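You operate a simulated robot arm through the tools that you are given. There is no shell and no other tool.

You are at the controls of a simulated robot arm. One attempt, no reset.

Task
Water the small planter, then stand it on the riser at MID.
Fine: from the water jug till the soil is dark, jug back; push the riser top down one click; spill none. Set down upright: water jug, small planter.

The check looks at the end state, three seconds after you hand in, the way a careful person would. Anything else that was tipped, shoved, dropped, spilled or broken makes it a failure.

Robot
A 6-joint arm with a two-finger parallel gripper, fixed in place. Base frame: the origin is on the floor under the middle of its stand, x ahead of it, y to its left, z up; the work surface is at about z = 40. Readings come in cm, rad, newtons and seconds.
With the tool pointing down near the work surface it reaches from about 30 to 70 cm from the base axis. Its first joint turns from -2.897 to 2.897 rad. Payload 4.1 kg.
The TCP is the grasp point between the finger pads, 2.3 cm short of the fingertips. In the tool frame z runs along the fingers and y along their closing line. Largest opening 9.4 cm; finger width 3.8, thickness 1; the body of the gripper, 5.4 by 9.6 cm, starts 3.9 cm behind the TCP.
Orientation is told as [roll, pitch, yaw] about the base's x, y, z axes, in that order, counted from this pose: with the fingers straight down and closing along the base's y, the tool's x points along the base's -x, its y along +y and its z along -z.

Tools
- The arm moves only by the tool send_rows. Its argument "rows" is a list of rows, each a list of 7 numbers: the shift along the base's x, y, z in units of 200 mm (1.0 is 200 mm), then the turn, a rotation vector about the base's x, y, z in units of 120 degrees (1.0 is 120 degrees), then the opening, from 0 (shut) to 1 (fully open). In form: [[tx, ty, tz, wx, wy, wz, jaw], ...]. A call has 1 to 20 rows; each row is the pose to reach, as a shift and turn from the pose commanded when the call began. A call with a number of a shift or a turn outside -1 to 1 is refused whole. A row lasts 0.2 s, in which the tool goes at most 5 cm and 0.15 rad; a call with a longer step from one row to the next is refused whole, and so is a gripper value outside its range. Where a pose cannot be reached the arm comes as near as it can. A force on the tool above 40 N (or 10 N above the force at the start of the call, whichever is more), or a blocked arm, ends the call early, and 0.2 s more pass. The fingers move at their own pace (about 4.5 cm/s each) and stop on an object; they squeeze with about 45 N. The grip force told is the motor's: it shows also when the fingers shut on nothing. Time passes only in rows, and 0.2 s behind the last, so rows that repeat a pose let the fingers close. The reply holds the time, the measured pose of the TCP, the force on the tool along the base axes, the opening and the grip force, in the units named above and with some noise, with the torque about the TCP (base axes, N m) and any sound that the robot's microphone picked up, and new pictures: "pictures" is both (left out), scene, wrist or none.
- Cameras (640 x 400 px; columns grow to the right, rows downward): "scene" is fixed at [6.08, 64.86, 109.01]; the picture's right is [-0.65, -0.76, 0.00], its down [-0.52, 0.45, -0.73] and it looks along [0.55, -0.48, -0.68] (base axes); focal length 358 px, centre (320, 200). "wrist" rides on the gripper at [8.6, 1.6, -7.4] in the tool frame; the picture's right is [-0.18, 0.98, 0.00], its down [-0.58, -0.11, -0.81] and it looks along [-0.79, -0.15, 0.59] (tool axes); focal length 243 px, centre (320, 200). There is no depth. A picture from a camera that has moved, and an enlarged one, comes with that camera's place and axes in the base frame and with its lens. The place of the scene camera against the robot may be out by one fixed shift of up to 1.8 cm in any direction.
- move_column(by): slides the trunk up (or, below 0, down) by that many cm; the arm rides with it, the base frame stays. It gives what a move gives, with no picture.
- close_up(camera, box): a new picture of the part [left, top, right, bottom] of that camera's present view, enlarged. The clock stands still meanwhile.
- hand_in(): hands the job in; it is judged then, once.

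Places have to be worked out from the pictures, the camera data and where the tool is seen. Open the gripper and draw the arm clear of the work before you hand the job in, unless the task says otherwise.

The tools are called after "Request:" by a JSON object that holds its "fn" and its "kwargs". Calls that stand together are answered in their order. send_rows: Moves the arm, as the interface text tells. Its arguments: {"type":"object","properties":{"rows":{"type":"array","items":{"type":"array","items":{"type":"number"}}},"pictures":{"type":"string","enum":["both","scene","wrist","none"]}},"required":["rows"]} The other tools are called the same way: move_column (by) moves the trunk up or down; close_up (camera, box) takes an enlarged picture of a part of a camera's view; hand_in () hands the job in.

At the start:

```text
clock: 0.0
tool_pos: [22.98, 35.54, 85.08]
ee_rot: [0.001, -0.001, 0.0]
wrist_force: [-0.2, -0.2, -0.2]
torque: [0.01, -0.02, 0.0]
grip_width: 9.39
gripper_force: 0.0
trunk travel left (down, up): [-17.5, 41.5]
```

scene: 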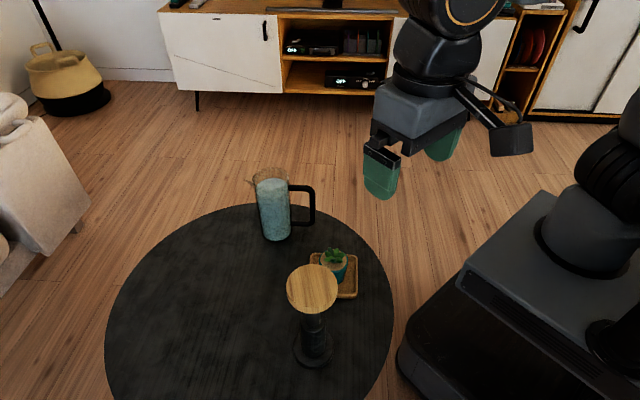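
wrist: 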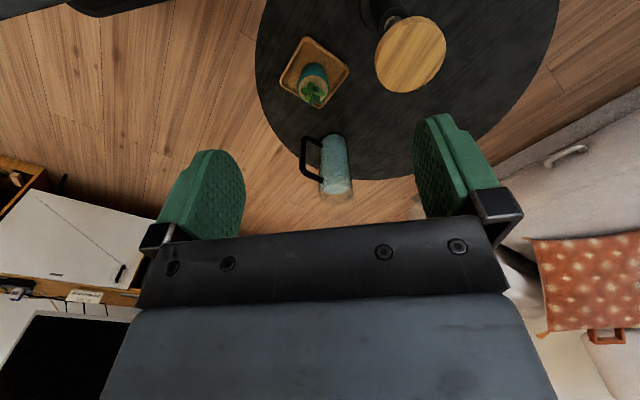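

I'll begin by looking closely at the objects: the jug, the planter on its tray and the riser.

Request:
{"fn": "close_up", "kwargs": {"camera": "scene", "box": [230, 150, 390, 250]}}

Request:
{"fn": "close_up", "kwargs": {"camera": "scene", "box": [260, 240, 388, 320]}}

Request:
{"fn": "close_up", "kwargs": {"camera": "scene", "box": [260, 300, 388, 380]}}

Request:
{"fn": "close_up", "kwargs": {"camera": "wrist", "box": [240, 0, 480, 210]}}

```text
4.00 times, centred on (310, 200) of scene
camera zoom: at [6.08, 64.86, 109.01], right [-0.65, -0.76, 0.0], down [-0.52, 0.45, -0.73], along [0.55, -0.48, -0.68], focal length 1433 px, centre (360, 200)
```

zoom: 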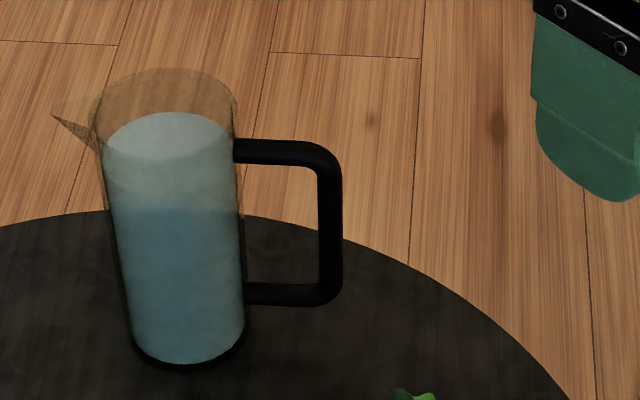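

```text
5.00 times, centred on (324, 280) of scene
camera zoom: at [6.08, 64.86, 109.01], right [-0.65, -0.76, 0.0], down [-0.52, 0.45, -0.73], along [0.55, -0.48, -0.68], focal length 1791 px, centre (300, -200)
```

zoom: 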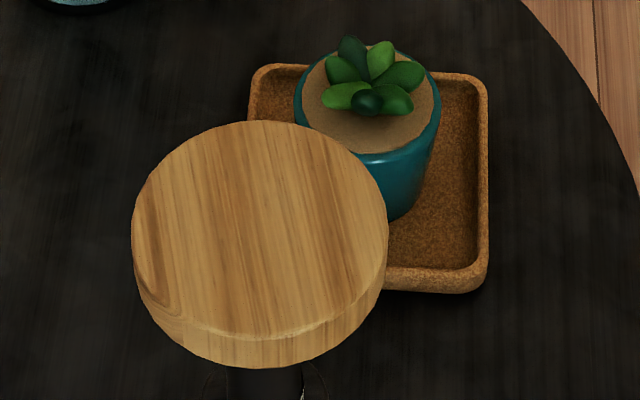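

```text
5.00 times, centred on (324, 340) of scene
camera zoom: at [6.08, 64.86, 109.01], right [-0.65, -0.76, 0.0], down [-0.52, 0.45, -0.73], along [0.55, -0.48, -0.68], focal length 1791 px, centre (300, -500)
```

zoom: 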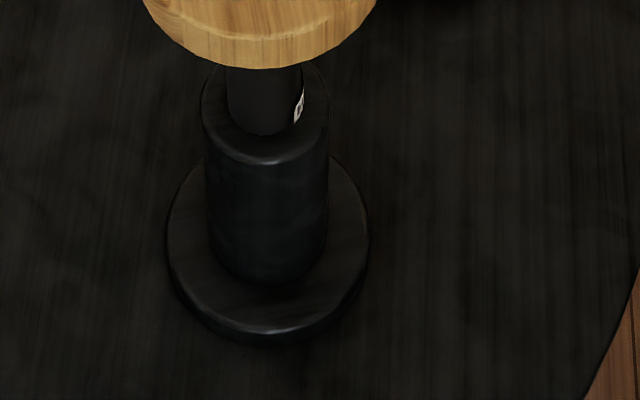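

```text
1.90 times, centred on (360, 105) of wrist
camera zoom: at [14.34, 37.24, 92.55], right [0.18, 0.98, 0.0], down [0.58, -0.11, 0.81], along [0.79, -0.15, -0.59], focal length 462 px, centre (244, 381)
```

zoom: 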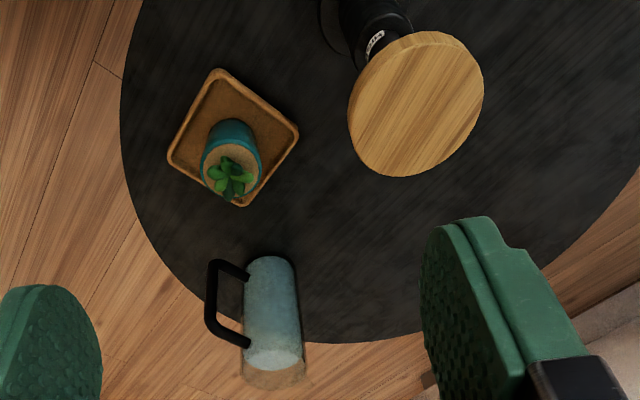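

The jug stands near (58.5, 33), the planter on its cork tray near (38.5, 31.6), and the riser near (30, 45.5) with its top at about z 61. I move the arm a little forward and down, high above everything, for a closer wrist view of the jug.

Request:
{"fn": "send_rows", "kwargs": {"rows": [[0.11, 0, -0.11, 0, 0, 0, 1], [0.22, 0, -0.22, 0, 0, 0, 1], [0.33, 0, -0.33, 0, 0, 0, 1], [0.44, 0, -0.44, 0, 0, 0, 1], [0.55, 0, -0.55, 0, 0, 0, 1], [0.55, 0, -0.55, 0, 0, 0, 1]], "pictures": "both"}}

```text
clock: 1.4
tool_pos: [34.12, 35.59, 74.03]
ee_rot: [0.0, 0.0, 0.002]
wrist_force: [-0.5, 0.3, 0.0]
torque: [0.01, -0.02, 0.03]
grip_width: 9.4
gripper_force: 0.0
trunk travel left (down, up): [-17.5, 41.5]
camera wrist: at [25.35, 37.27, 81.47], right [0.18, 0.98, 0.0], down [0.58, -0.11, 0.81], along [0.79, -0.15, -0.59], focal length 243 px, centre (320, 200)
```

scene: 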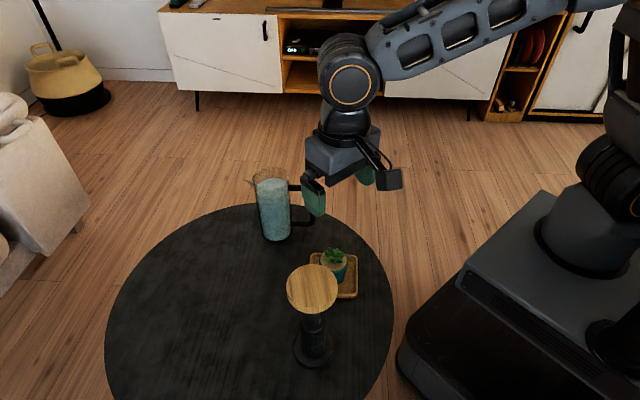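
wrist: 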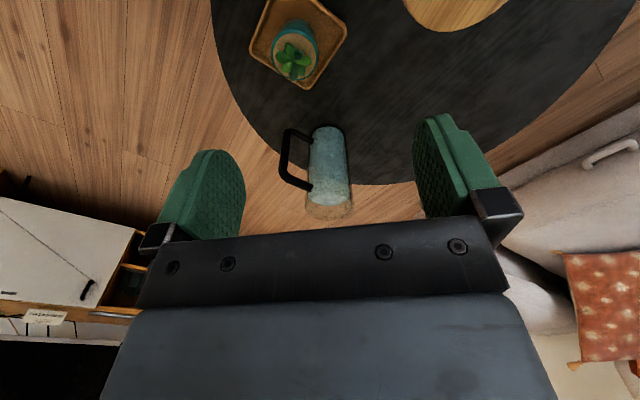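

Request:
{"fn": "close_up", "kwargs": {"camera": "wrist", "box": [256, 110, 416, 230]}}

Request:
{"fn": "close_up", "kwargs": {"camera": "wrist", "box": [230, 0, 390, 100]}}

```text
3.33 times, centred on (336, 170) of wrist
camera zoom: at [25.35, 37.27, 81.47], right [0.18, 0.98, 0.0], down [0.58, -0.11, 0.81], along [0.79, -0.15, -0.59], focal length 809 px, centre (267, 300)
```

zoom: 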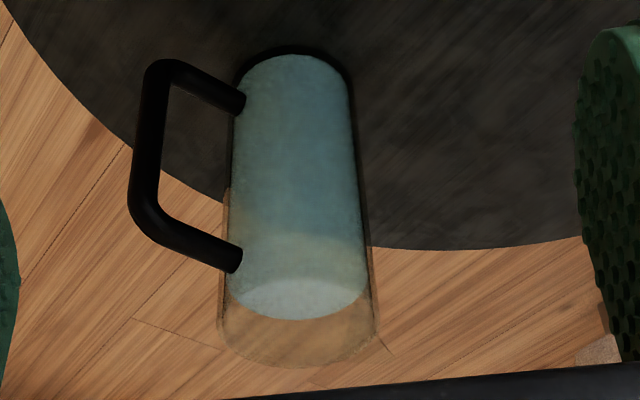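

```text
4.00 times, centred on (310, 50) of wrist
camera zoom: at [25.35, 37.27, 81.47], right [0.18, 0.98, 0.0], down [0.58, -0.11, 0.81], along [0.79, -0.15, -0.59], focal length 970 px, centre (360, 800)
```

zoom: 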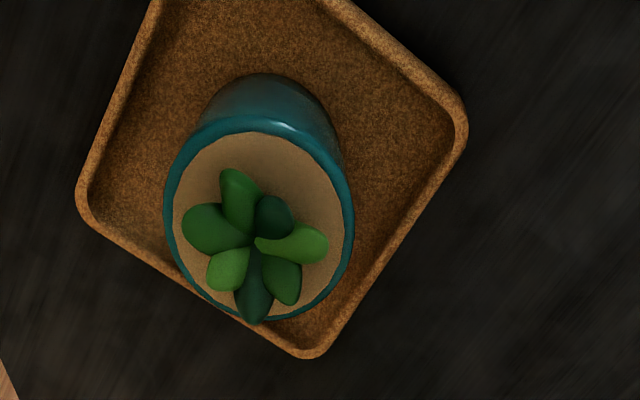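

The jug measures about 7.7 cm across and 18.4 cm tall, axis near (58.6, 32.6), handle pointing toward about 235° and spout toward 55°. I plan a top-down grip on the body with the closing line across the handle plane, so I move above the jug with yaw of about 55° to check alignment.

Request:
{"fn": "send_rows", "kwargs": {"rows": [[0.1, -0.01, 0, 0, 0, 0.057, 1], [0.2, -0.02, 0, 0, 0, 0.114, 1], [0.3, -0.03, 0, 0, 0, 0.171, 1], [0.4, -0.04, 0, 0, 0, 0.228, 1], [0.5, -0.05, 0, 0, 0, 0.285, 1], [0.6, -0.06, 0, 0, 0, 0.342, 1], [0.7, -0.08, 0, 0, 0, 0.4, 1], [0.8, -0.1, 0, 0, 0, 0.458, 1], [0.8, -0.1, 0, 0, 0, 0.458, 1]], "pictures": "both"}}

```text
clock: 3.4
tool_pos: [50.14, 33.62, 74.17]
ee_rot: [-0.002, 0.0, 0.962]
wrist_force: [-0.5, 0.1, 0.0]
torque: [-0.01, -0.01, 0.01]
grip_width: 9.39
gripper_force: 0.0
trunk travel left (down, up): [-17.5, 41.5]
camera wrist: at [43.76, 27.41, 81.57], right [-0.7, 0.71, 0.0], down [0.42, 0.41, 0.81], along [0.58, 0.56, -0.59], focal length 243 px, centre (320, 200)
```

scene: 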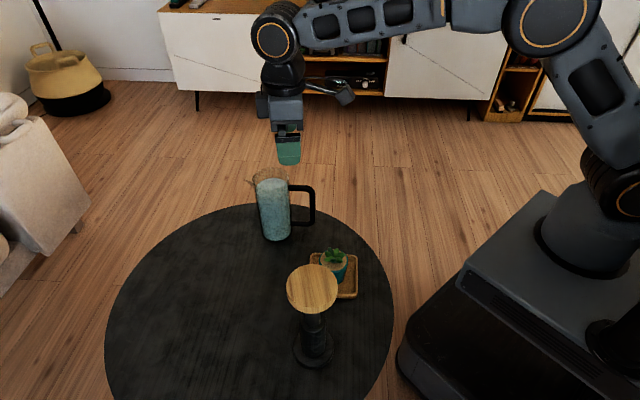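
wrist: 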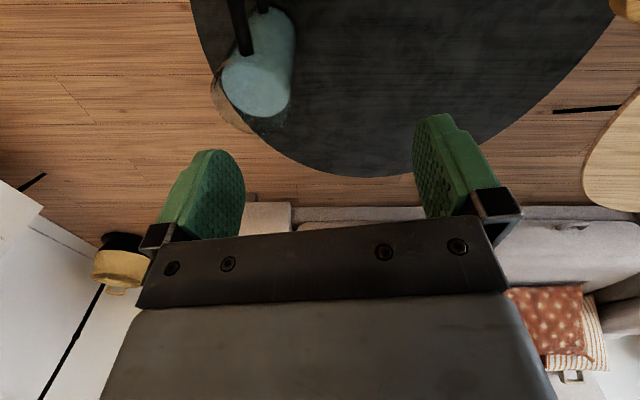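

The arm reaches fine at this yaw. I move over the jug axis at (58.6, 32.6), still above the rim (fingertips about 66), to check the alignment.

Request:
{"fn": "send_rows", "kwargs": {"rows": [[0.1, -0.01, -0.06, 0, 0, 0, 1], [0.2, -0.02, -0.12, 0, 0, 0, 1], [0.3, -0.035, -0.18, 0, 0, 0, 1], [0.423, -0.05, -0.25, 0, 0, 0, 1], [0.423, -0.05, -0.25, 0, 0, 0, 1]], "pictures": "both"}}

Request:
{"fn": "close_up", "kwargs": {"camera": "wrist", "box": [200, 0, 440, 200]}}

Request:
{"fn": "close_up", "kwargs": {"camera": "scene", "box": [230, 100, 390, 250]}}

```text
clock: 4.6
tool_pos: [58.69, 32.55, 69.1]
ee_rot: [0.0, 0.001, 0.96]
wrist_force: [0.4, -0.3, -0.4]
torque: [0.02, 0.02, -0.01]
grip_width: 9.38
gripper_force: 0.0
trunk travel left (down, up): [-17.5, 41.5]
camera wrist: at [52.25, 26.42, 76.5], right [-0.7, 0.71, 0.0], down [0.42, 0.41, 0.81], along [0.58, 0.56, -0.59], focal length 243 px, centre (320, 200)
```

scene: 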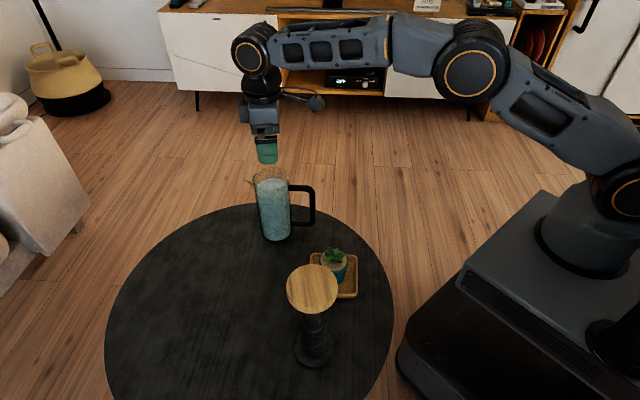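
wrist: 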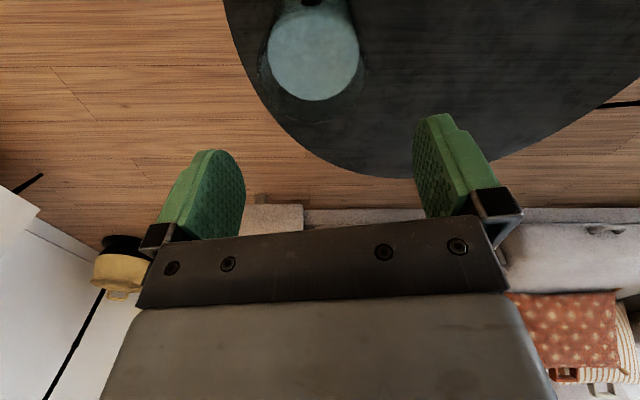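

```text
2.00 times, centred on (320, 100) of wrist
camera zoom: at [52.25, 26.42, 76.5], right [-0.7, 0.71, 0.0], down [0.42, 0.41, 0.81], along [0.58, 0.56, -0.59], focal length 485 px, centre (320, 400)
```

zoom: 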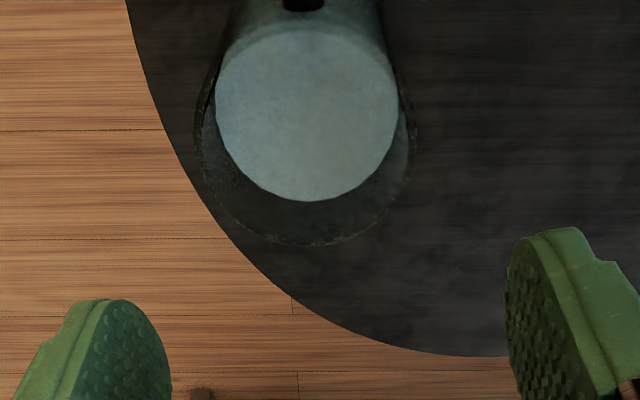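

```text
2.67 times, centred on (310, 175) of scene
camera zoom: at [6.08, 64.86, 109.01], right [-0.65, -0.76, 0.0], down [-0.52, 0.45, -0.73], along [0.55, -0.48, -0.68], focal length 955 px, centre (347, 267)
```

zoom: 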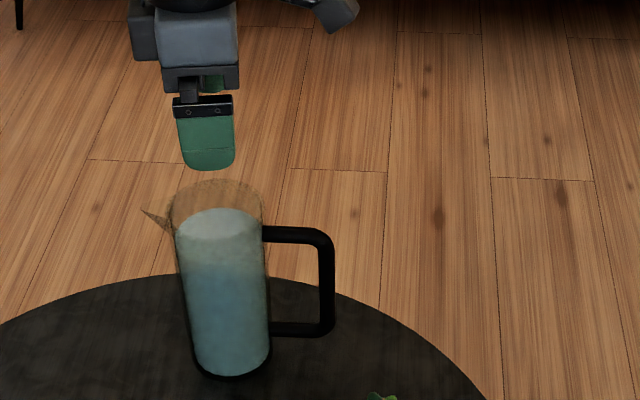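

In the wrist view the jug axis sits about 0.5 cm off the tool axis, and the yaw lines up with the handle plane. Before grasping, I rehearse the pouring pose with an empty hand to see if the arm can reach a 45° tilt near the planter.

Request:
{"fn": "send_rows", "kwargs": {"rows": [[-0.2, -0.05, 0, 0, 0, 0, 1], [-0.4, -0.1, 0, 0, 0, 0, 1], [-0.6, -0.15, 0, 0, 0, 0, 1], [-0.8, -0.2, 0, 0, 0, 0, 1], [-0.9, -0.25, 0, 0, 0, 0, 1], [-0.9, -0.25, 0, 0, 0, 0, 1]], "pictures": "none"}}

Request:
{"fn": "send_rows", "kwargs": {"rows": [[-0.04, -0.01, -0.05, -0.044, 0.031, 0, 1], [-0.08, -0.02, -0.1, -0.088, 0.062, 0, 1], [-0.12, -0.04, -0.15, -0.132, 0.093, 0, 1], [-0.16, -0.06, -0.2, -0.176, 0.124, 0, 1], [-0.2, -0.07, -0.25, -0.22, 0.154, 0, 1], [-0.24, -0.08, -0.3, -0.264, 0.185, 0, 1], [-0.28, -0.09, -0.35, -0.307, 0.215, 0, 1], [-0.3, -0.09, -0.4, -0.307, 0.215, 0, 1], [-0.3, -0.09, -0.45, -0.307, 0.215, 0, 1], [-0.3, -0.09, -0.45, -0.307, 0.215, 0, 1]], "pictures": "both"}}

```text
clock: 6.0
tool_pos: [40.39, 27.58, 68.98]
ee_rot: [-0.001, 0.001, 0.96]
wrist_force: [0.4, -0.3, 0.3]
torque: [0.0, -0.02, 0.01]
grip_width: 9.42
gripper_force: 0.1
trunk travel left (down, up): [-17.5, 41.5]
```

```text
clock: 8.2
tool_pos: [34.47, 25.86, 60.04]
ee_rot: [0.001, 0.783, 0.959]
wrist_force: [-0.6, -0.2, 0.1]
torque: [0.0, 0.01, -0.01]
grip_width: 9.38
gripper_force: 0.1
trunk travel left (down, up): [-17.5, 41.5]
camera wrist: at [32.65, 26.07, 71.41], right [-0.73, 0.67, -0.13], down [0.65, 0.74, 0.16], along [0.2, 0.03, -0.98], focal length 243 px, centre (320, 200)
```

scene: 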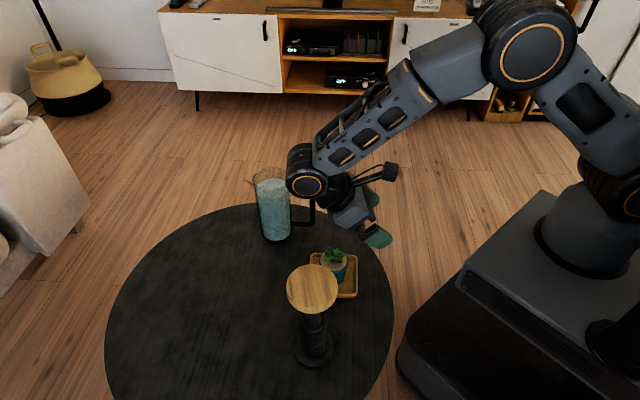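
wrist: 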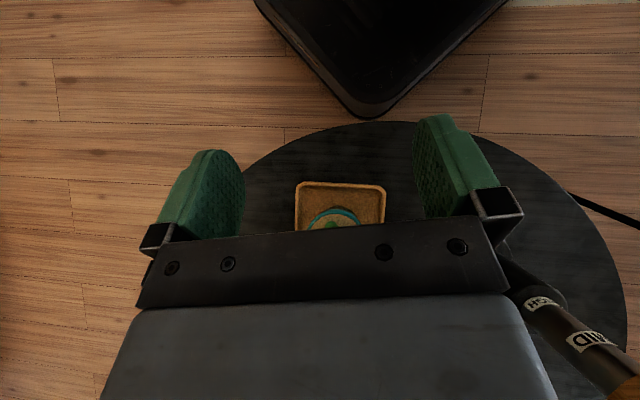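

The 45° tilt is reachable there. I look closer at the labels on the riser's tube and at the tray and planter from above.

Request:
{"fn": "close_up", "kwargs": {"camera": "wrist", "box": [500, 260, 640, 400]}}

Request:
{"fn": "close_up", "kwargs": {"camera": "wrist", "box": [270, 160, 430, 240]}}

Request:
{"fn": "close_up", "kwargs": {"camera": "scene", "box": [250, 160, 430, 320]}}

```text
2.86 times, centred on (570, 330) of wrist
camera zoom: at [32.65, 26.07, 71.41], right [-0.73, 0.67, -0.13], down [0.65, 0.74, 0.16], along [0.2, 0.03, -0.98], focal length 693 px, centre (-394, -171)
```

zoom: 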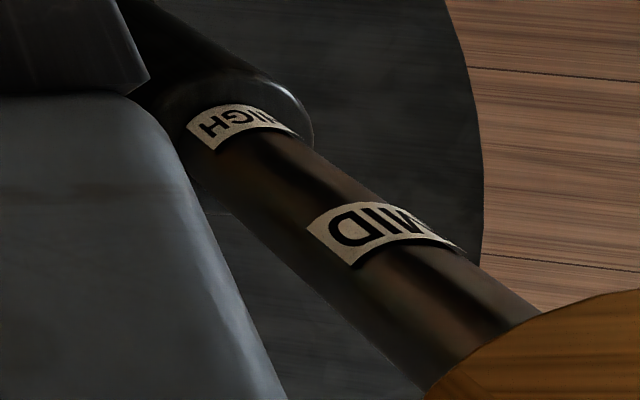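

```text
4.00 times, centred on (350, 200) of wrist
camera zoom: at [32.65, 26.07, 71.41], right [-0.73, 0.67, -0.13], down [0.65, 0.74, 0.16], along [0.2, 0.03, -0.98], focal length 970 px, centre (200, 200)
```

zoom: 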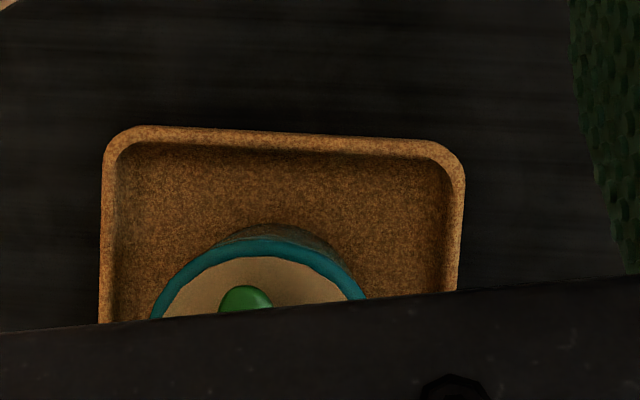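

```text
2.50 times, centred on (340, 240) of scene
camera zoom: at [6.08, 64.86, 109.01], right [-0.65, -0.76, 0.0], down [-0.52, 0.45, -0.73], along [0.55, -0.48, -0.68], focal length 896 px, centre (270, 100)
```

zoom: 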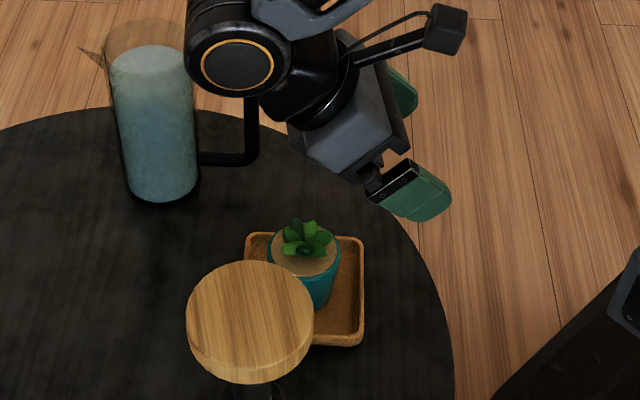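

The tube shows HIGH at the collar and MID one step above it, so one click down gives MID. I untilt and move back toward the robot for a measuring view of the planter.

Request:
{"fn": "send_rows", "kwargs": {"rows": [[0, 0, 0.05, 0.044, -0.031, 0, 1], [0, 0, 0.1, 0.088, -0.062, 0, 1], [-0.02, -0.02, 0.1, 0.132, -0.093, 0, 1], [-0.06, -0.06, 0.1, 0.176, -0.124, 0, 1], [-0.1, -0.1, 0.1, 0.22, -0.154, 0, 1], [-0.14, -0.14, 0.1, 0.264, -0.185, 0, 1], [-0.2, -0.18, 0.1, 0.307, -0.215, 0, 1], [-0.26, -0.24, 0.1, 0.307, -0.215, 0, 1], [-0.32, -0.3, 0.1, 0.307, -0.215, 0, 1]], "pictures": "none"}}

Request:
{"fn": "send_rows", "kwargs": {"rows": [[0, 0, 0, 0, 0, -0.06, 1], [0, 0, 0, 0, 0, -0.12, 1], [0, 0, 0, 0, 0, -0.137, 1], [0, 0, 0, 0, 0, -0.137, 1]], "pictures": "wrist"}}

Request:
{"fn": "close_up", "kwargs": {"camera": "wrist", "box": [230, 90, 410, 210]}}

```text
clock: 10.2
tool_pos: [28.09, 19.77, 61.95]
ee_rot: [-0.001, 0.0, 0.959]
wrist_force: [0.2, -0.5, 0.1]
torque: [0.0, -0.01, -0.04]
grip_width: 9.42
gripper_force: 0.0
trunk travel left (down, up): [-17.5, 41.5]
```

```text
clock: 11.2
tool_pos: [28.14, 19.88, 62.13]
ee_rot: [0.0, 0.0, 0.67]
wrist_force: [0.1, -0.7, 1.0]
torque: [-0.02, 0.0, -0.02]
grip_width: 9.39
gripper_force: 0.1
trunk travel left (down, up): [-17.5, 41.5]
camera wrist: at [20.25, 15.69, 69.55], right [-0.47, 0.88, 0.0], down [0.52, 0.28, 0.81], along [0.71, 0.38, -0.59], focal length 243 px, centre (320, 200)
```

wrist: 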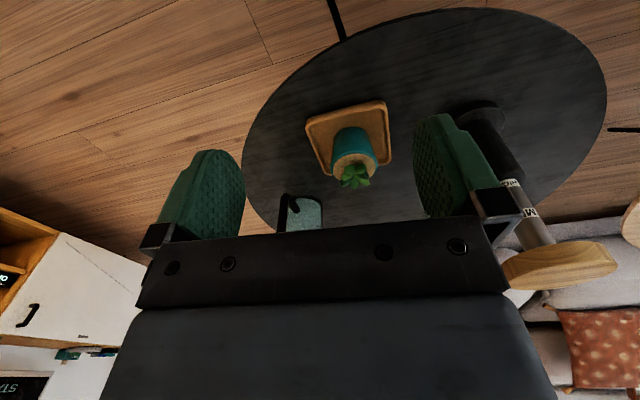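

```text
3.33 times, centred on (320, 150) of wrist
camera zoom: at [20.25, 15.69, 69.55], right [-0.47, 0.88, 0.0], down [0.52, 0.28, 0.81], along [0.71, 0.38, -0.59], focal length 809 px, centre (320, 367)
```

zoom: 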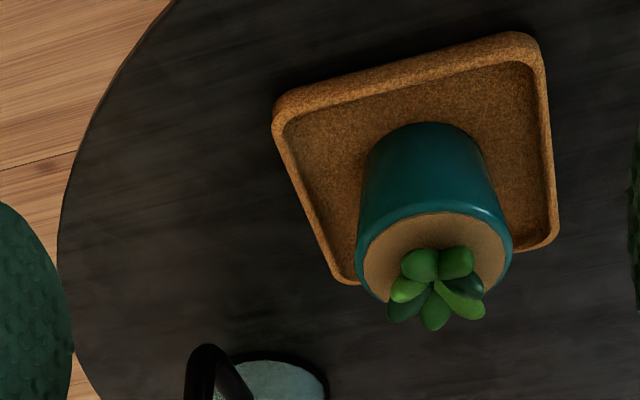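

The planter sits at about (38.9, 30.9), rim at z≈46.8 and 6.2 cm across, base at z≈41. Now I return above the jug with the lateral correction for the grasp.

Request:
{"fn": "send_rows", "kwargs": {"rows": [[0.1, 0.03, 0.12, 0, 0, 0.03, 1], [0.25, 0.08, 0.24, 0, 0, 0.06, 1], [0.4, 0.14, 0.35, 0, 0, 0.09, 1], [0.55, 0.2, 0.35, 0, 0, 0.12, 1], [0.7, 0.26, 0.35, 0, 0, 0.138, 1], [0.8, 0.3, 0.35, 0, 0, 0.138, 1]], "pictures": "none"}}

Request:
{"fn": "send_rows", "kwargs": {"rows": [[0.15, 0.06, 0, 0, 0, 0, 1], [0.3, 0.12, 0, 0, 0, 0, 1], [0.45, 0.18, 0, 0, 0, 0, 1], [0.6, 0.24, 0, 0, 0, 0, 1], [0.75, 0.318, 0, 0, 0, 0, 1], [0.75, 0.318, 0, 0, 0, 0, 1], [0.75, 0.318, 0, 0, 0, 0, 1]], "pictures": "wrist"}}

Request:
{"fn": "close_up", "kwargs": {"camera": "wrist", "box": [240, 0, 400, 140]}}

```text
clock: 12.6
tool_pos: [44.18, 25.77, 69.21]
ee_rot: [-0.001, -0.001, 0.962]
wrist_force: [0.1, -1.0, 0.2]
torque: [0.0, 0.01, -0.02]
grip_width: 9.42
gripper_force: 0.1
trunk travel left (down, up): [-17.5, 41.5]
```

```text
clock: 14.2
tool_pos: [59.19, 32.2, 68.93]
ee_rot: [0.0, 0.001, 0.961]
wrist_force: [0.3, 0.1, -0.2]
torque: [-0.01, 0.0, -0.01]
grip_width: 9.38
gripper_force: 0.2
trunk travel left (down, up): [-17.5, 41.5]
camera wrist: at [52.81, 26.12, 76.49], right [-0.7, 0.71, 0.0], down [0.42, 0.42, 0.81], along [0.57, 0.56, -0.59], focal length 243 px, centre (320, 200)
```

wrist: 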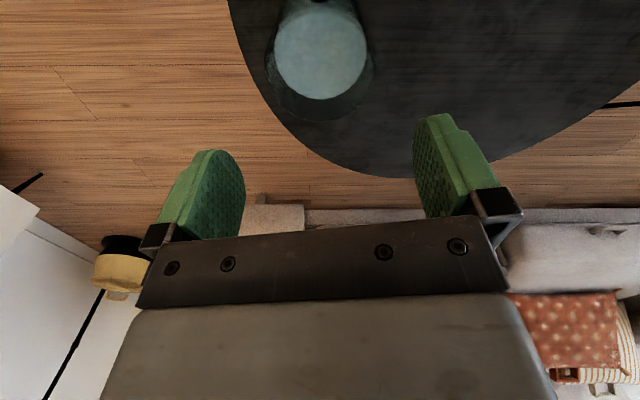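

```text
2.86 times, centred on (320, 70) of wrist
camera zoom: at [52.81, 26.12, 76.49], right [-0.7, 0.71, 0.0], down [0.42, 0.42, 0.81], along [0.57, 0.56, -0.59], focal length 693 px, centre (320, 571)
```

zoom: 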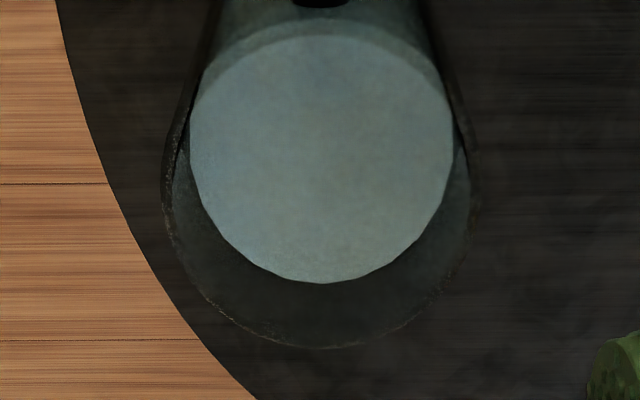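

The jug is now centred between the fingers laterally. I descend until the fingertips are just below the rim and check forces.

Request:
{"fn": "send_rows", "kwargs": {"rows": [[0, 0, -0.1, 0, 0, 0, 1], [0, 0, -0.2, 0, 0, 0, 1], [0, 0, -0.3, 0, 0, 0, 1], [0, 0, -0.36, 0, 0, 0, 1], [0, 0, -0.4, 0, 0, 0, 1], [0, 0, -0.43, 0, 0, 0, 1], [0, 0, -0.45, 0, 0, 0, 1], [0, 0, -0.45, 0, 0, 0, 1]], "pictures": "both"}}

Request:
{"fn": "close_up", "kwargs": {"camera": "scene", "box": [220, 90, 380, 250]}}

```text
clock: 16.0
tool_pos: [59.03, 32.14, 60.08]
ee_rot: [0.0, 0.002, 0.96]
wrist_force: [0.8, 0.6, -0.4]
torque: [0.01, -0.01, -0.01]
grip_width: 9.4
gripper_force: 0.0
trunk travel left (down, up): [-17.5, 41.5]
camera wrist: at [52.75, 26.0, 67.55], right [-0.7, 0.71, 0.0], down [0.42, 0.41, 0.81], along [0.57, 0.57, -0.59], focal length 243 px, centre (320, 200)
```

scene: 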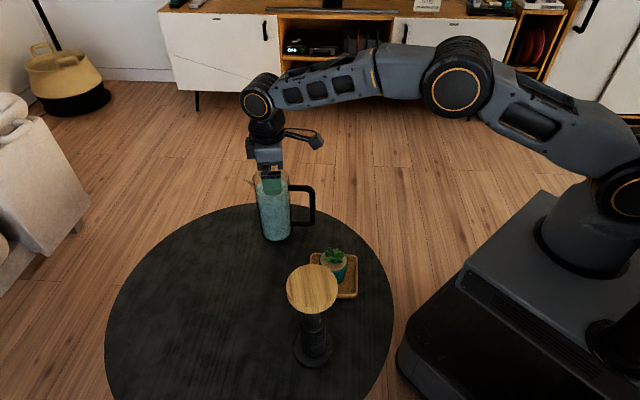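
wrist: 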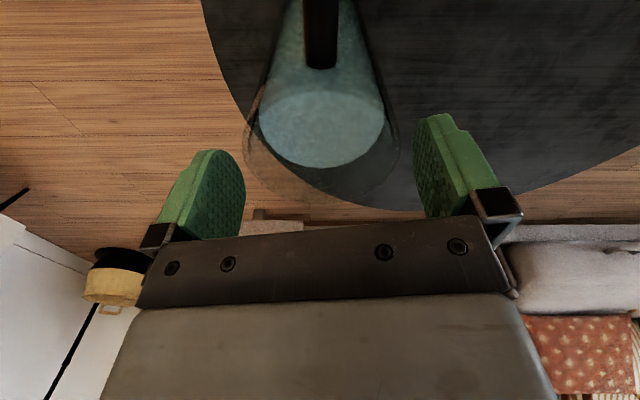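

```text
2.50 times, centred on (300, 170) of scene
camera zoom: at [6.08, 64.86, 109.01], right [-0.65, -0.76, 0.0], down [-0.52, 0.45, -0.73], along [0.55, -0.48, -0.68], focal length 896 px, centre (370, 275)
```

zoom: 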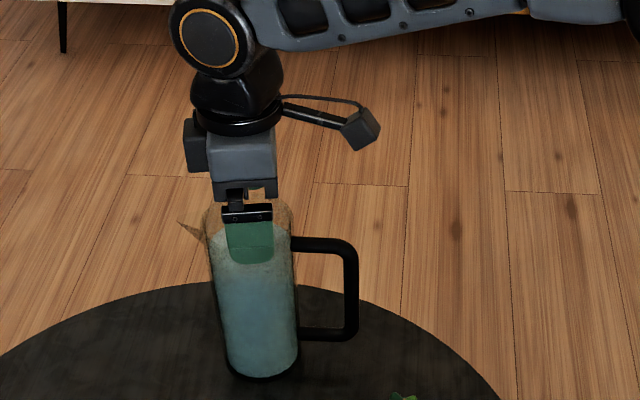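

The fingers straddle the jug with no contact. I go down to z≈55.6 so the pads hold about 5 cm of the jug, palm just above the rim.

Request:
{"fn": "send_rows", "kwargs": {"rows": [[0, 0, -0.06, 0, 0, 0, 1], [0, 0, -0.12, 0, 0, 0, 1], [0, 0, -0.16, 0, 0, 0, 1], [0, 0, -0.19, 0, 0, 0, 1], [0, 0, -0.21, 0, 0, 0, 1], [0, 0, -0.225, 0, 0, 0, 1], [0, 0, -0.225, 0, 0, 0, 1]], "pictures": "both"}}

Request:
{"fn": "close_up", "kwargs": {"camera": "scene", "box": [220, 110, 380, 250]}}

```text
clock: 17.6
tool_pos: [59.04, 32.1, 55.63]
ee_rot: [0.002, -0.001, 0.96]
wrist_force: [0.1, 0.1, -0.5]
torque: [-0.01, 0.03, -0.04]
grip_width: 9.39
gripper_force: 0.1
trunk travel left (down, up): [-17.5, 41.5]
camera wrist: at [52.74, 26.01, 63.08], right [-0.7, 0.71, 0.0], down [0.42, 0.41, 0.81], along [0.57, 0.57, -0.59], focal length 243 px, centre (320, 200)
```

scene: 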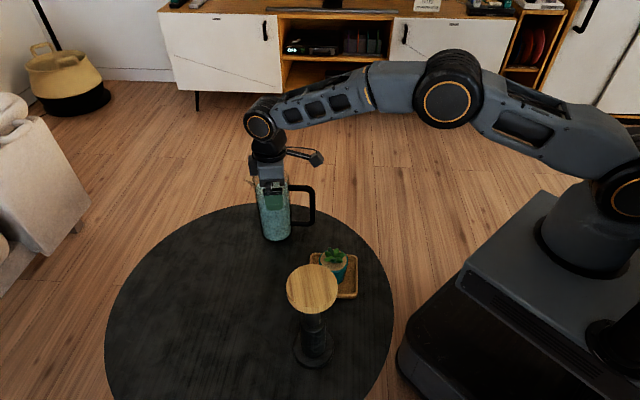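
wrist: 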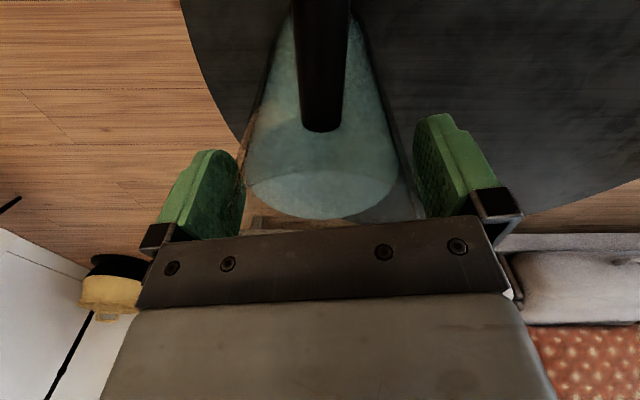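

```text
2.86 times, centred on (300, 180) of scene
camera zoom: at [6.08, 64.86, 109.01], right [-0.65, -0.76, 0.0], down [-0.52, 0.45, -0.73], along [0.55, -0.48, -0.68], focal length 1024 px, centre (377, 257)
```

zoom: 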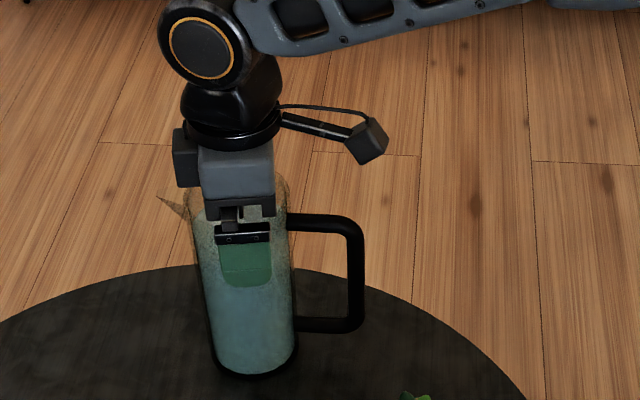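

No contact forces and the jug is well centred. I close the fingers on the jug body.

Request:
{"fn": "send_rows", "kwargs": {"rows": [[0, 0, 0, 0, 0, 0, 0.8], [0, 0, 0, 0, 0, 0, 0.6], [0, 0, 0, 0, 0, 0, 0.3], [0, 0, 0, 0, 0, 0, 0], [0, 0, 0, 0, 0, 0, 0], [0, 0, 0, 0, 0, 0, 0]], "pictures": "both"}}

```text
clock: 19.0
tool_pos: [59.15, 32.15, 55.56]
ee_rot: [0.0, 0.0, 0.962]
wrist_force: [0.7, -0.8, 1.1]
torque: [-0.06, -0.06, -0.08]
grip_width: 8.24
gripper_force: 45.3
trunk travel left (down, up): [-17.5, 41.5]
camera wrist: at [52.75, 26.0, 63.08], right [-0.7, 0.71, 0.0], down [0.42, 0.41, 0.81], along [0.57, 0.57, -0.59], focal length 243 px, centre (320, 200)
```

scene: 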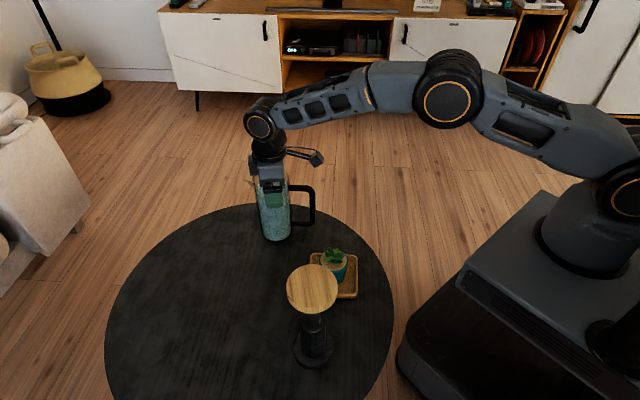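
wrist: 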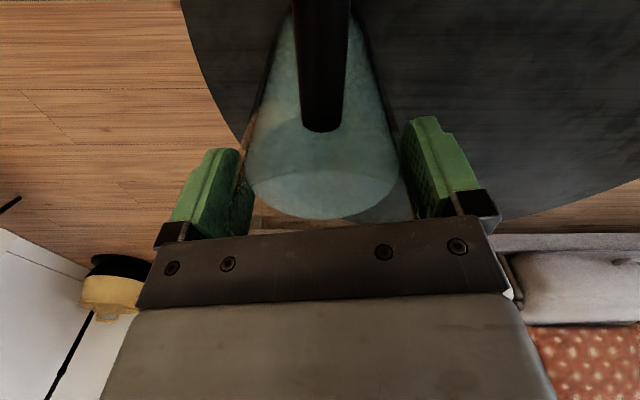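

Gripped at 8.24 cm with 45 N. I lift gently by 1.5 cm to check the weight and whether the jug hangs steady.

Request:
{"fn": "send_rows", "kwargs": {"rows": [[0, 0, 0.01, 0, 0, 0, 0], [0, 0, 0.025, 0, 0, 0, 0], [0, 0, 0.045, 0, 0, 0, 0], [0, 0, 0.065, 0, 0, 0, 0], [0, 0, 0.075, 0, 0, 0, 0], [0, 0, 0.075, 0, 0, 0, 0]], "pictures": "both"}}

Request:
{"fn": "close_up", "kwargs": {"camera": "scene", "box": [220, 110, 380, 250]}}

```text
clock: 20.4
tool_pos: [59.14, 32.24, 57.04]
ee_rot: [0.002, 0.002, 0.963]
wrist_force: [-0.1, 0.1, -10.8]
torque: [-0.03, 0.04, 0.02]
grip_width: 8.3
gripper_force: 45.6
trunk travel left (down, up): [-17.5, 41.5]
camera wrist: at [52.81, 26.06, 64.47], right [-0.7, 0.71, 0.0], down [0.42, 0.42, 0.81], along [0.57, 0.56, -0.59], focal length 243 px, centre (320, 200)
```

scene: 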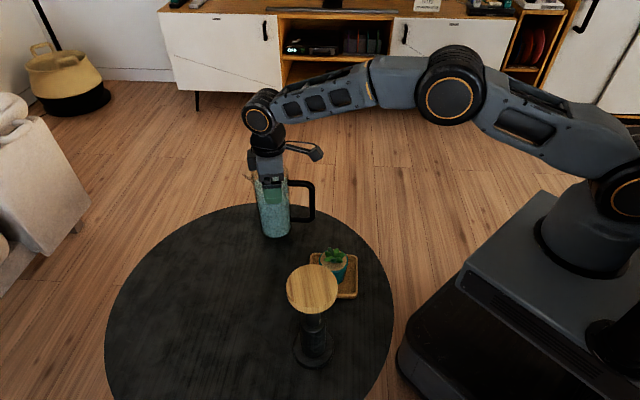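
wrist: 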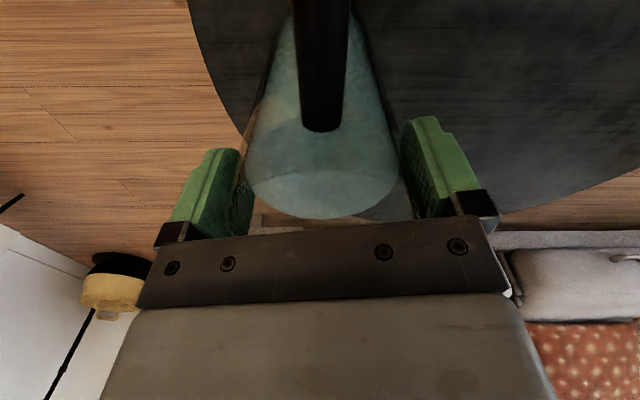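

```text
2.86 times, centred on (300, 180) of scene
camera zoom: at [6.08, 64.86, 109.01], right [-0.65, -0.76, 0.0], down [-0.52, 0.45, -0.73], along [0.55, -0.48, -0.68], focal length 1024 px, centre (377, 257)
```

zoom: 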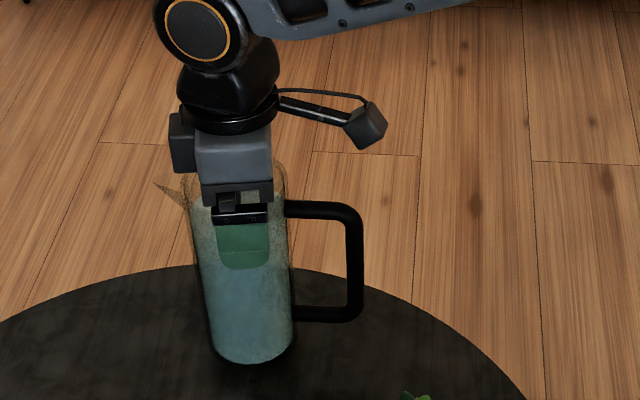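

The jug is clear of the table, 10.8 N, hanging steady with no torque. I raise it slowly so that its base passes above the planter's leaves.

Request:
{"fn": "send_rows", "kwargs": {"rows": [[0, 0, 0.02, 0, 0, 0, 0], [0, 0, 0.05, 0, 0, 0, 0], [0, 0, 0.09, 0, 0, 0, 0], [0, 0, 0.14, 0, 0, 0, 0], [0, 0, 0.19, 0, 0, 0, 0], [0, 0, 0.24, 0, 0, 0, 0], [0, 0, 0.29, 0, 0, 0, 0], [0, 0, 0.34, 0, 0, 0, 0], [0, 0, 0.39, 0, 0, 0, 0], [0, 0, 0.44, 0, 0, 0, 0], [0, 0, 0.49, 0, 0, 0, 0], [0, 0, 0.54, 0, 0, 0, 0], [0, 0, 0.58, 0, 0, 0, 0], [0, 0, 0.61, 0, 0, 0, 0], [0, 0, 0.625, 0, 0, 0, 0], [0, 0, 0.63, 0, 0, 0, 0]], "pictures": "none"}}

Request:
{"fn": "send_rows", "kwargs": {"rows": [[-0.01, -0.004, 0, 0, 0, 0, 0], [-0.03, -0.011, 0, 0, 0, 0, 0], [-0.06, -0.022, 0, 0, 0, 0, 0], [-0.1, -0.036, 0, 0, 0, 0, 0], [-0.15, -0.054, 0, 0, 0, 0, 0], [-0.21, -0.075, 0, 0, 0, 0, 0], [-0.27, -0.097, 0, 0, 0, 0, 0], [-0.33, -0.119, 0, 0, 0, 0, 0], [-0.39, -0.14, 0, 0, 0, 0, 0], [-0.45, -0.162, 0, 0, 0, 0, 0], [-0.51, -0.184, 0, 0, 0, 0, 0], [-0.57, -0.205, 0, 0, 0, 0, 0], [-0.63, -0.227, 0, 0, 0, 0, 0], [-0.69, -0.248, 0, 0, 0, 0, 0], [-0.75, -0.27, 0, 0, 0, 0, 0], [-0.8, -0.288, 0, 0, 0, 0, 0], [-0.84, -0.302, 0, 0, 0, 0, 0], [-0.87, -0.313, 0, 0, 0, 0, 0], [-0.89, -0.32, 0, 0, 0, 0, 0], [-0.9, -0.324, 0, 0, 0, 0, 0]], "pictures": "both"}}

```text
clock: 23.8
tool_pos: [59.17, 32.17, 69.58]
ee_rot: [0.0, 0.002, 0.961]
wrist_force: [-0.5, -0.3, -10.9]
torque: [-0.04, -0.01, 0.02]
grip_width: 8.23
gripper_force: 44.8
trunk travel left (down, up): [-17.5, 41.5]
```

```text
clock: 28.0
tool_pos: [41.17, 25.74, 69.67]
ee_rot: [-0.001, 0.001, 0.962]
wrist_force: [-0.3, 0.4, -10.8]
torque: [-0.04, 0.02, 0.01]
grip_width: 8.27
gripper_force: 45.1
trunk travel left (down, up): [-17.5, 41.5]
camera wrist: at [34.78, 19.59, 77.14], right [-0.7, 0.71, 0.0], down [0.42, 0.42, 0.81], along [0.57, 0.57, -0.59], focal length 243 px, centre (320, 200)
```

scene: 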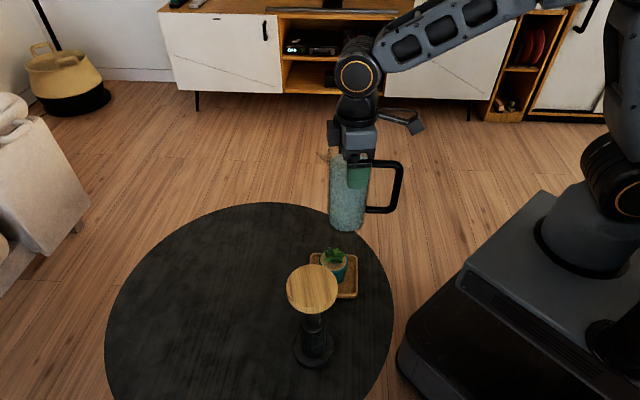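
wrist: 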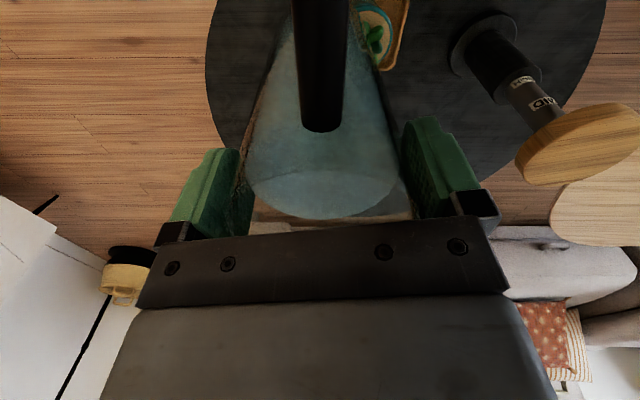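

The jug is steady at 10.8 N. I move to beside the planter while tilting slowly to 20°, below the tilt where water would reach the spout.

Request:
{"fn": "send_rows", "kwargs": {"rows": [[-0.02, -0.004, -0.005, -0.004, 0.003, 0, 0], [-0.05, -0.01, -0.015, -0.012, 0.0085, 0, 0], [-0.08, -0.016, -0.03, -0.022, 0.0154, 0, 0], [-0.11, -0.022, -0.045, -0.033, 0.0231, 0, 0], [-0.14, -0.028, -0.06, -0.044, 0.0308, 0, 0], [-0.17, -0.034, -0.075, -0.055, 0.0385, 0, 0], [-0.2, -0.04, -0.09, -0.066, 0.0462, 0, 0], [-0.23, -0.046, -0.105, -0.077, 0.0539, 0, 0], [-0.26, -0.052, -0.12, -0.088, 0.0616, 0, 0], [-0.285, -0.057, -0.135, -0.099, 0.0693, 0, 0], [-0.305, -0.061, -0.15, -0.11, 0.077, 0, 0], [-0.32, -0.064, -0.165, -0.12, 0.084, 0, 0], [-0.33, -0.066, -0.175, -0.129, 0.0903, 0, 0], [-0.338, -0.067, -0.183, -0.1366, 0.0957, 0, 0], [-0.338, -0.067, -0.183, -0.1366, 0.0957, 0, 0], [-0.338, -0.067, -0.183, -0.1366, 0.0957, 0, 0]], "pictures": "both"}}

Request:
{"fn": "close_up", "kwargs": {"camera": "scene", "box": [280, 130, 440, 310]}}

```text
clock: 31.4
tool_pos: [34.37, 24.27, 66.04]
ee_rot: [-0.002, 0.352, 0.962]
wrist_force: [0.0, -0.4, -10.6]
torque: [0.15, -0.15, -0.02]
grip_width: 8.29
gripper_force: 44.9
trunk travel left (down, up): [-17.5, 41.5]
camera wrist: at [29.82, 20.7, 75.97], right [-0.71, 0.7, -0.06], down [0.56, 0.61, 0.56], along [0.43, 0.36, -0.83], focal length 243 px, centre (320, 200)
```

scene: 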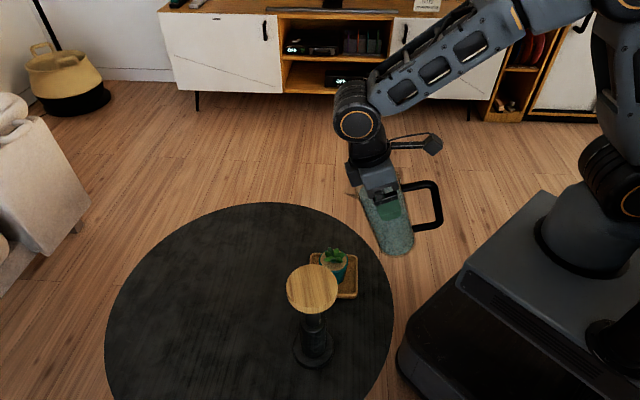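
wrist: 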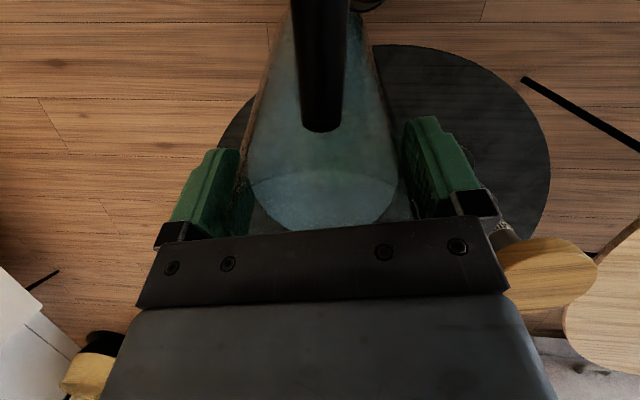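

```text
2.22 times, centred on (360, 220) of scene
camera zoom: at [6.08, 64.86, 109.01], right [-0.65, -0.76, 0.0], down [-0.52, 0.45, -0.73], along [0.55, -0.48, -0.68], focal length 796 px, centre (231, 156)
```

zoom: 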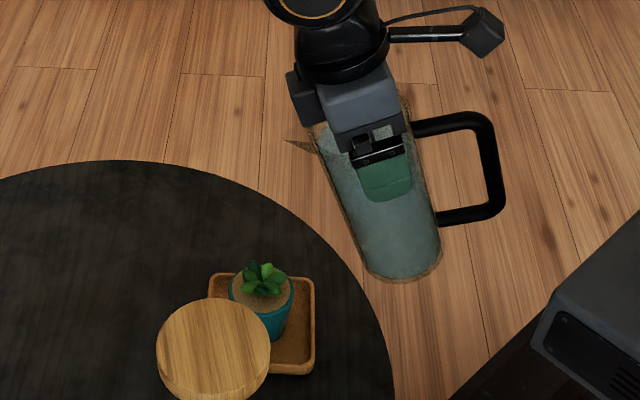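

The grip holds with only the expected 0.2 N·m torque, and the spout is above the near half of the planter. I lower to bring the spout to about z 57.

Request:
{"fn": "send_rows", "kwargs": {"rows": [[0, 0, -0.01, 0, 0, 0, 0], [0, 0, -0.03, 0, 0, 0, 0], [0, 0, -0.06, 0, 0, 0, 0], [0, 0, -0.1, 0, 0, 0, 0], [0, 0, -0.14, 0, 0, 0, 0], [0, 0, -0.18, 0, 0, 0, 0], [0, 0, -0.22, 0, 0, 0, 0], [0, 0, -0.26, 0, 0, 0, 0], [0, 0, -0.3, 0, 0, 0, 0], [0, 0, -0.34, 0, 0, 0, 0], [0, 0, -0.37, 0, 0, 0, 0], [0, 0, -0.395, 0, 0, 0, 0], [0, 0, -0.41, 0, 0, 0, 0], [0, 0, -0.42, 0, 0, 0, 0], [0, 0, -0.42, 0, 0, 0, 0]], "pictures": "both"}}

Request:
{"fn": "close_up", "kwargs": {"camera": "scene", "box": [280, 170, 440, 320]}}

```text
clock: 34.6
tool_pos: [34.37, 24.41, 57.64]
ee_rot: [0.001, 0.351, 0.961]
wrist_force: [0.6, 0.4, -10.6]
torque: [0.12, -0.1, 0.04]
grip_width: 8.27
gripper_force: 45.0
trunk travel left (down, up): [-17.5, 41.5]
camera wrist: at [29.81, 20.72, 67.55], right [-0.71, 0.7, -0.06], down [0.56, 0.61, 0.56], along [0.43, 0.36, -0.83], focal length 243 px, centre (320, 200)
```

scene: 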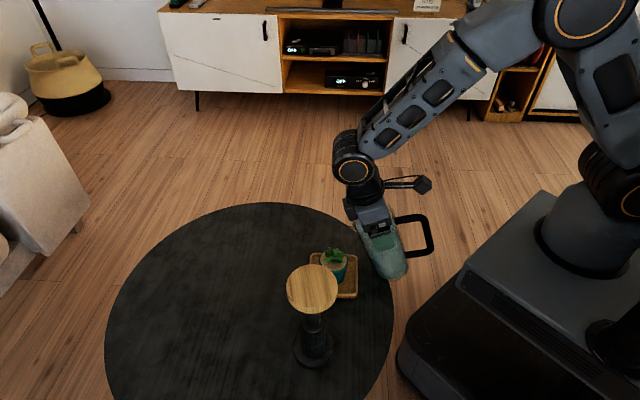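
wrist: 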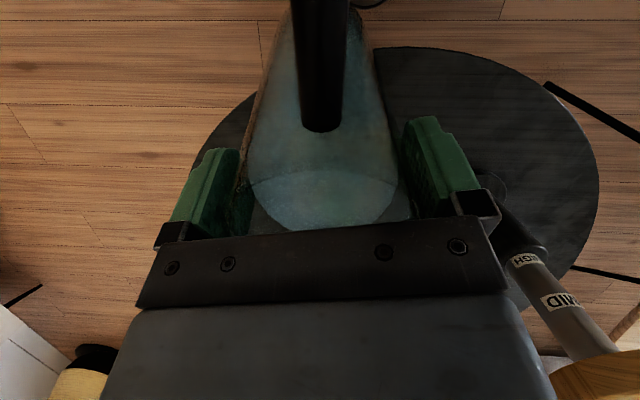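

```text
2.67 times, centred on (360, 245) of scene
camera zoom: at [6.08, 64.86, 109.01], right [-0.65, -0.76, 0.0], down [-0.52, 0.45, -0.73], along [0.55, -0.48, -0.68], focal length 955 px, centre (213, 80)
```

zoom: 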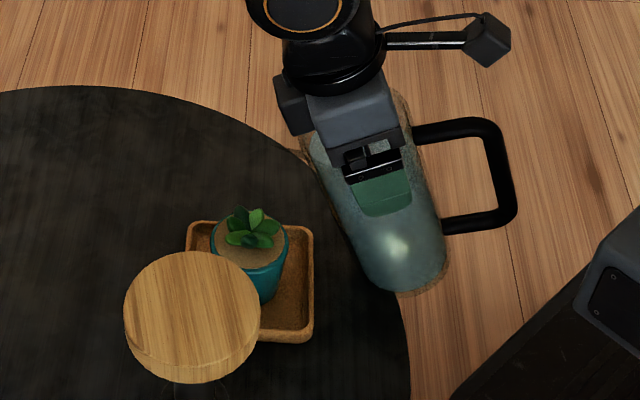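

I zoom in to see the spout tip precisely against the planter before pouring.

Request:
{"fn": "close_up", "kwargs": {"camera": "scene", "box": [310, 200, 390, 280]}}

```text
5.00 times, centred on (350, 240) of scene
camera zoom: at [6.08, 64.86, 109.01], right [-0.65, -0.76, 0.0], down [-0.52, 0.45, -0.73], along [0.55, -0.48, -0.68], focal length 1791 px, centre (170, 0)
```

zoom: 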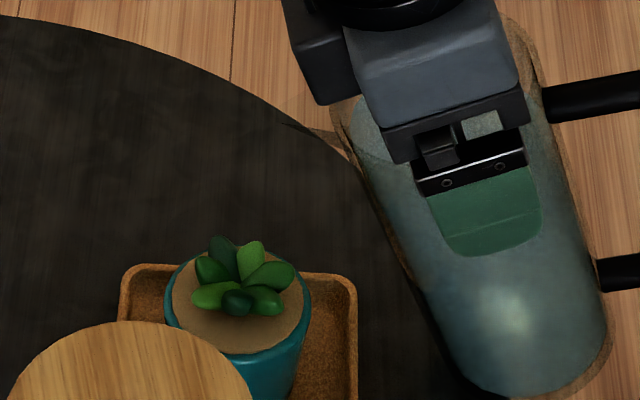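

The spout tip is about 1.6 cm short of the planter's centre on the near side, with the soil beneath it. I tilt slowly from 20° to 27°, keeping the spout in place, and watch for flow.

Request:
{"fn": "send_rows", "kwargs": {"rows": [[0.002, 0.003, 0.003, -0.0068, 0.0048, 0, 0], [0.004, 0.006, 0.007, -0.0137, 0.0096, 0, 0], [0.007, 0.01, 0.011, -0.0205, 0.0143, 0, 0], [0.01, 0.014, 0.015, -0.0273, 0.0191, 0, 0], [0.012, 0.017, 0.019, -0.0341, 0.0239, 0, 0], [0.014, 0.02, 0.023, -0.041, 0.0287, 0, 0], [0.015, 0.021, 0.026, -0.0478, 0.0335, 0, 0], [0.015, 0.021, 0.026, -0.0478, 0.0335, 0, 0], [0.015, 0.021, 0.026, -0.0478, 0.0335, 0, 0]], "pictures": "scene"}}

Request:
{"fn": "close_up", "kwargs": {"camera": "scene", "box": [300, 200, 400, 290]}}

```text
clock: 36.6
tool_pos: [34.7, 24.8, 58.11]
ee_rot: [0.002, 0.471, 0.96]
wrist_force: [0.8, 0.3, -10.3]
torque: [0.24, -0.16, -0.04]
grip_width: 8.27
gripper_force: 45.2
trunk travel left (down, up): [-17.5, 41.5]
```

scene: 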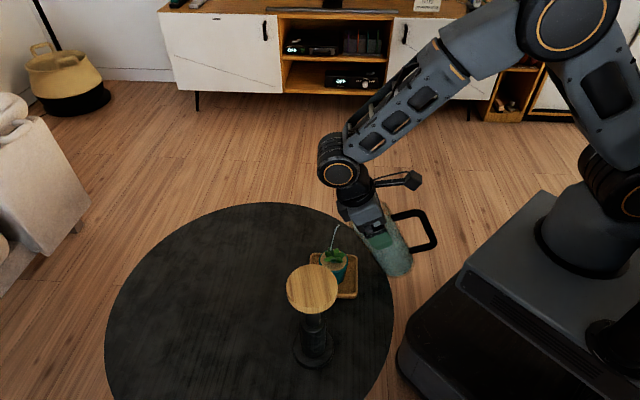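

```text
4.44 times, centred on (350, 245) of scene
camera zoom: at [6.08, 64.86, 109.01], right [-0.65, -0.76, 0.0], down [-0.52, 0.45, -0.73], along [0.55, -0.48, -0.68], focal length 1592 px, centre (187, 0)
```

zoom: 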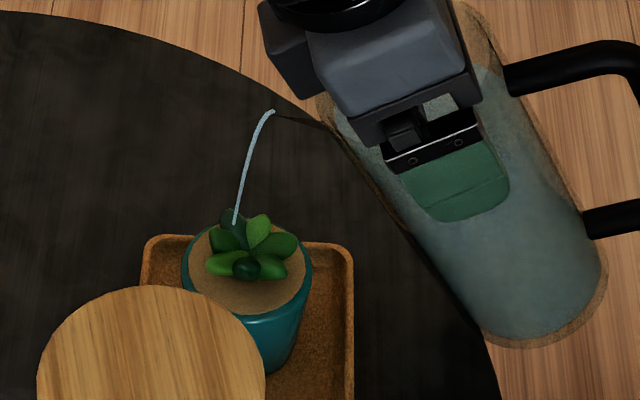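

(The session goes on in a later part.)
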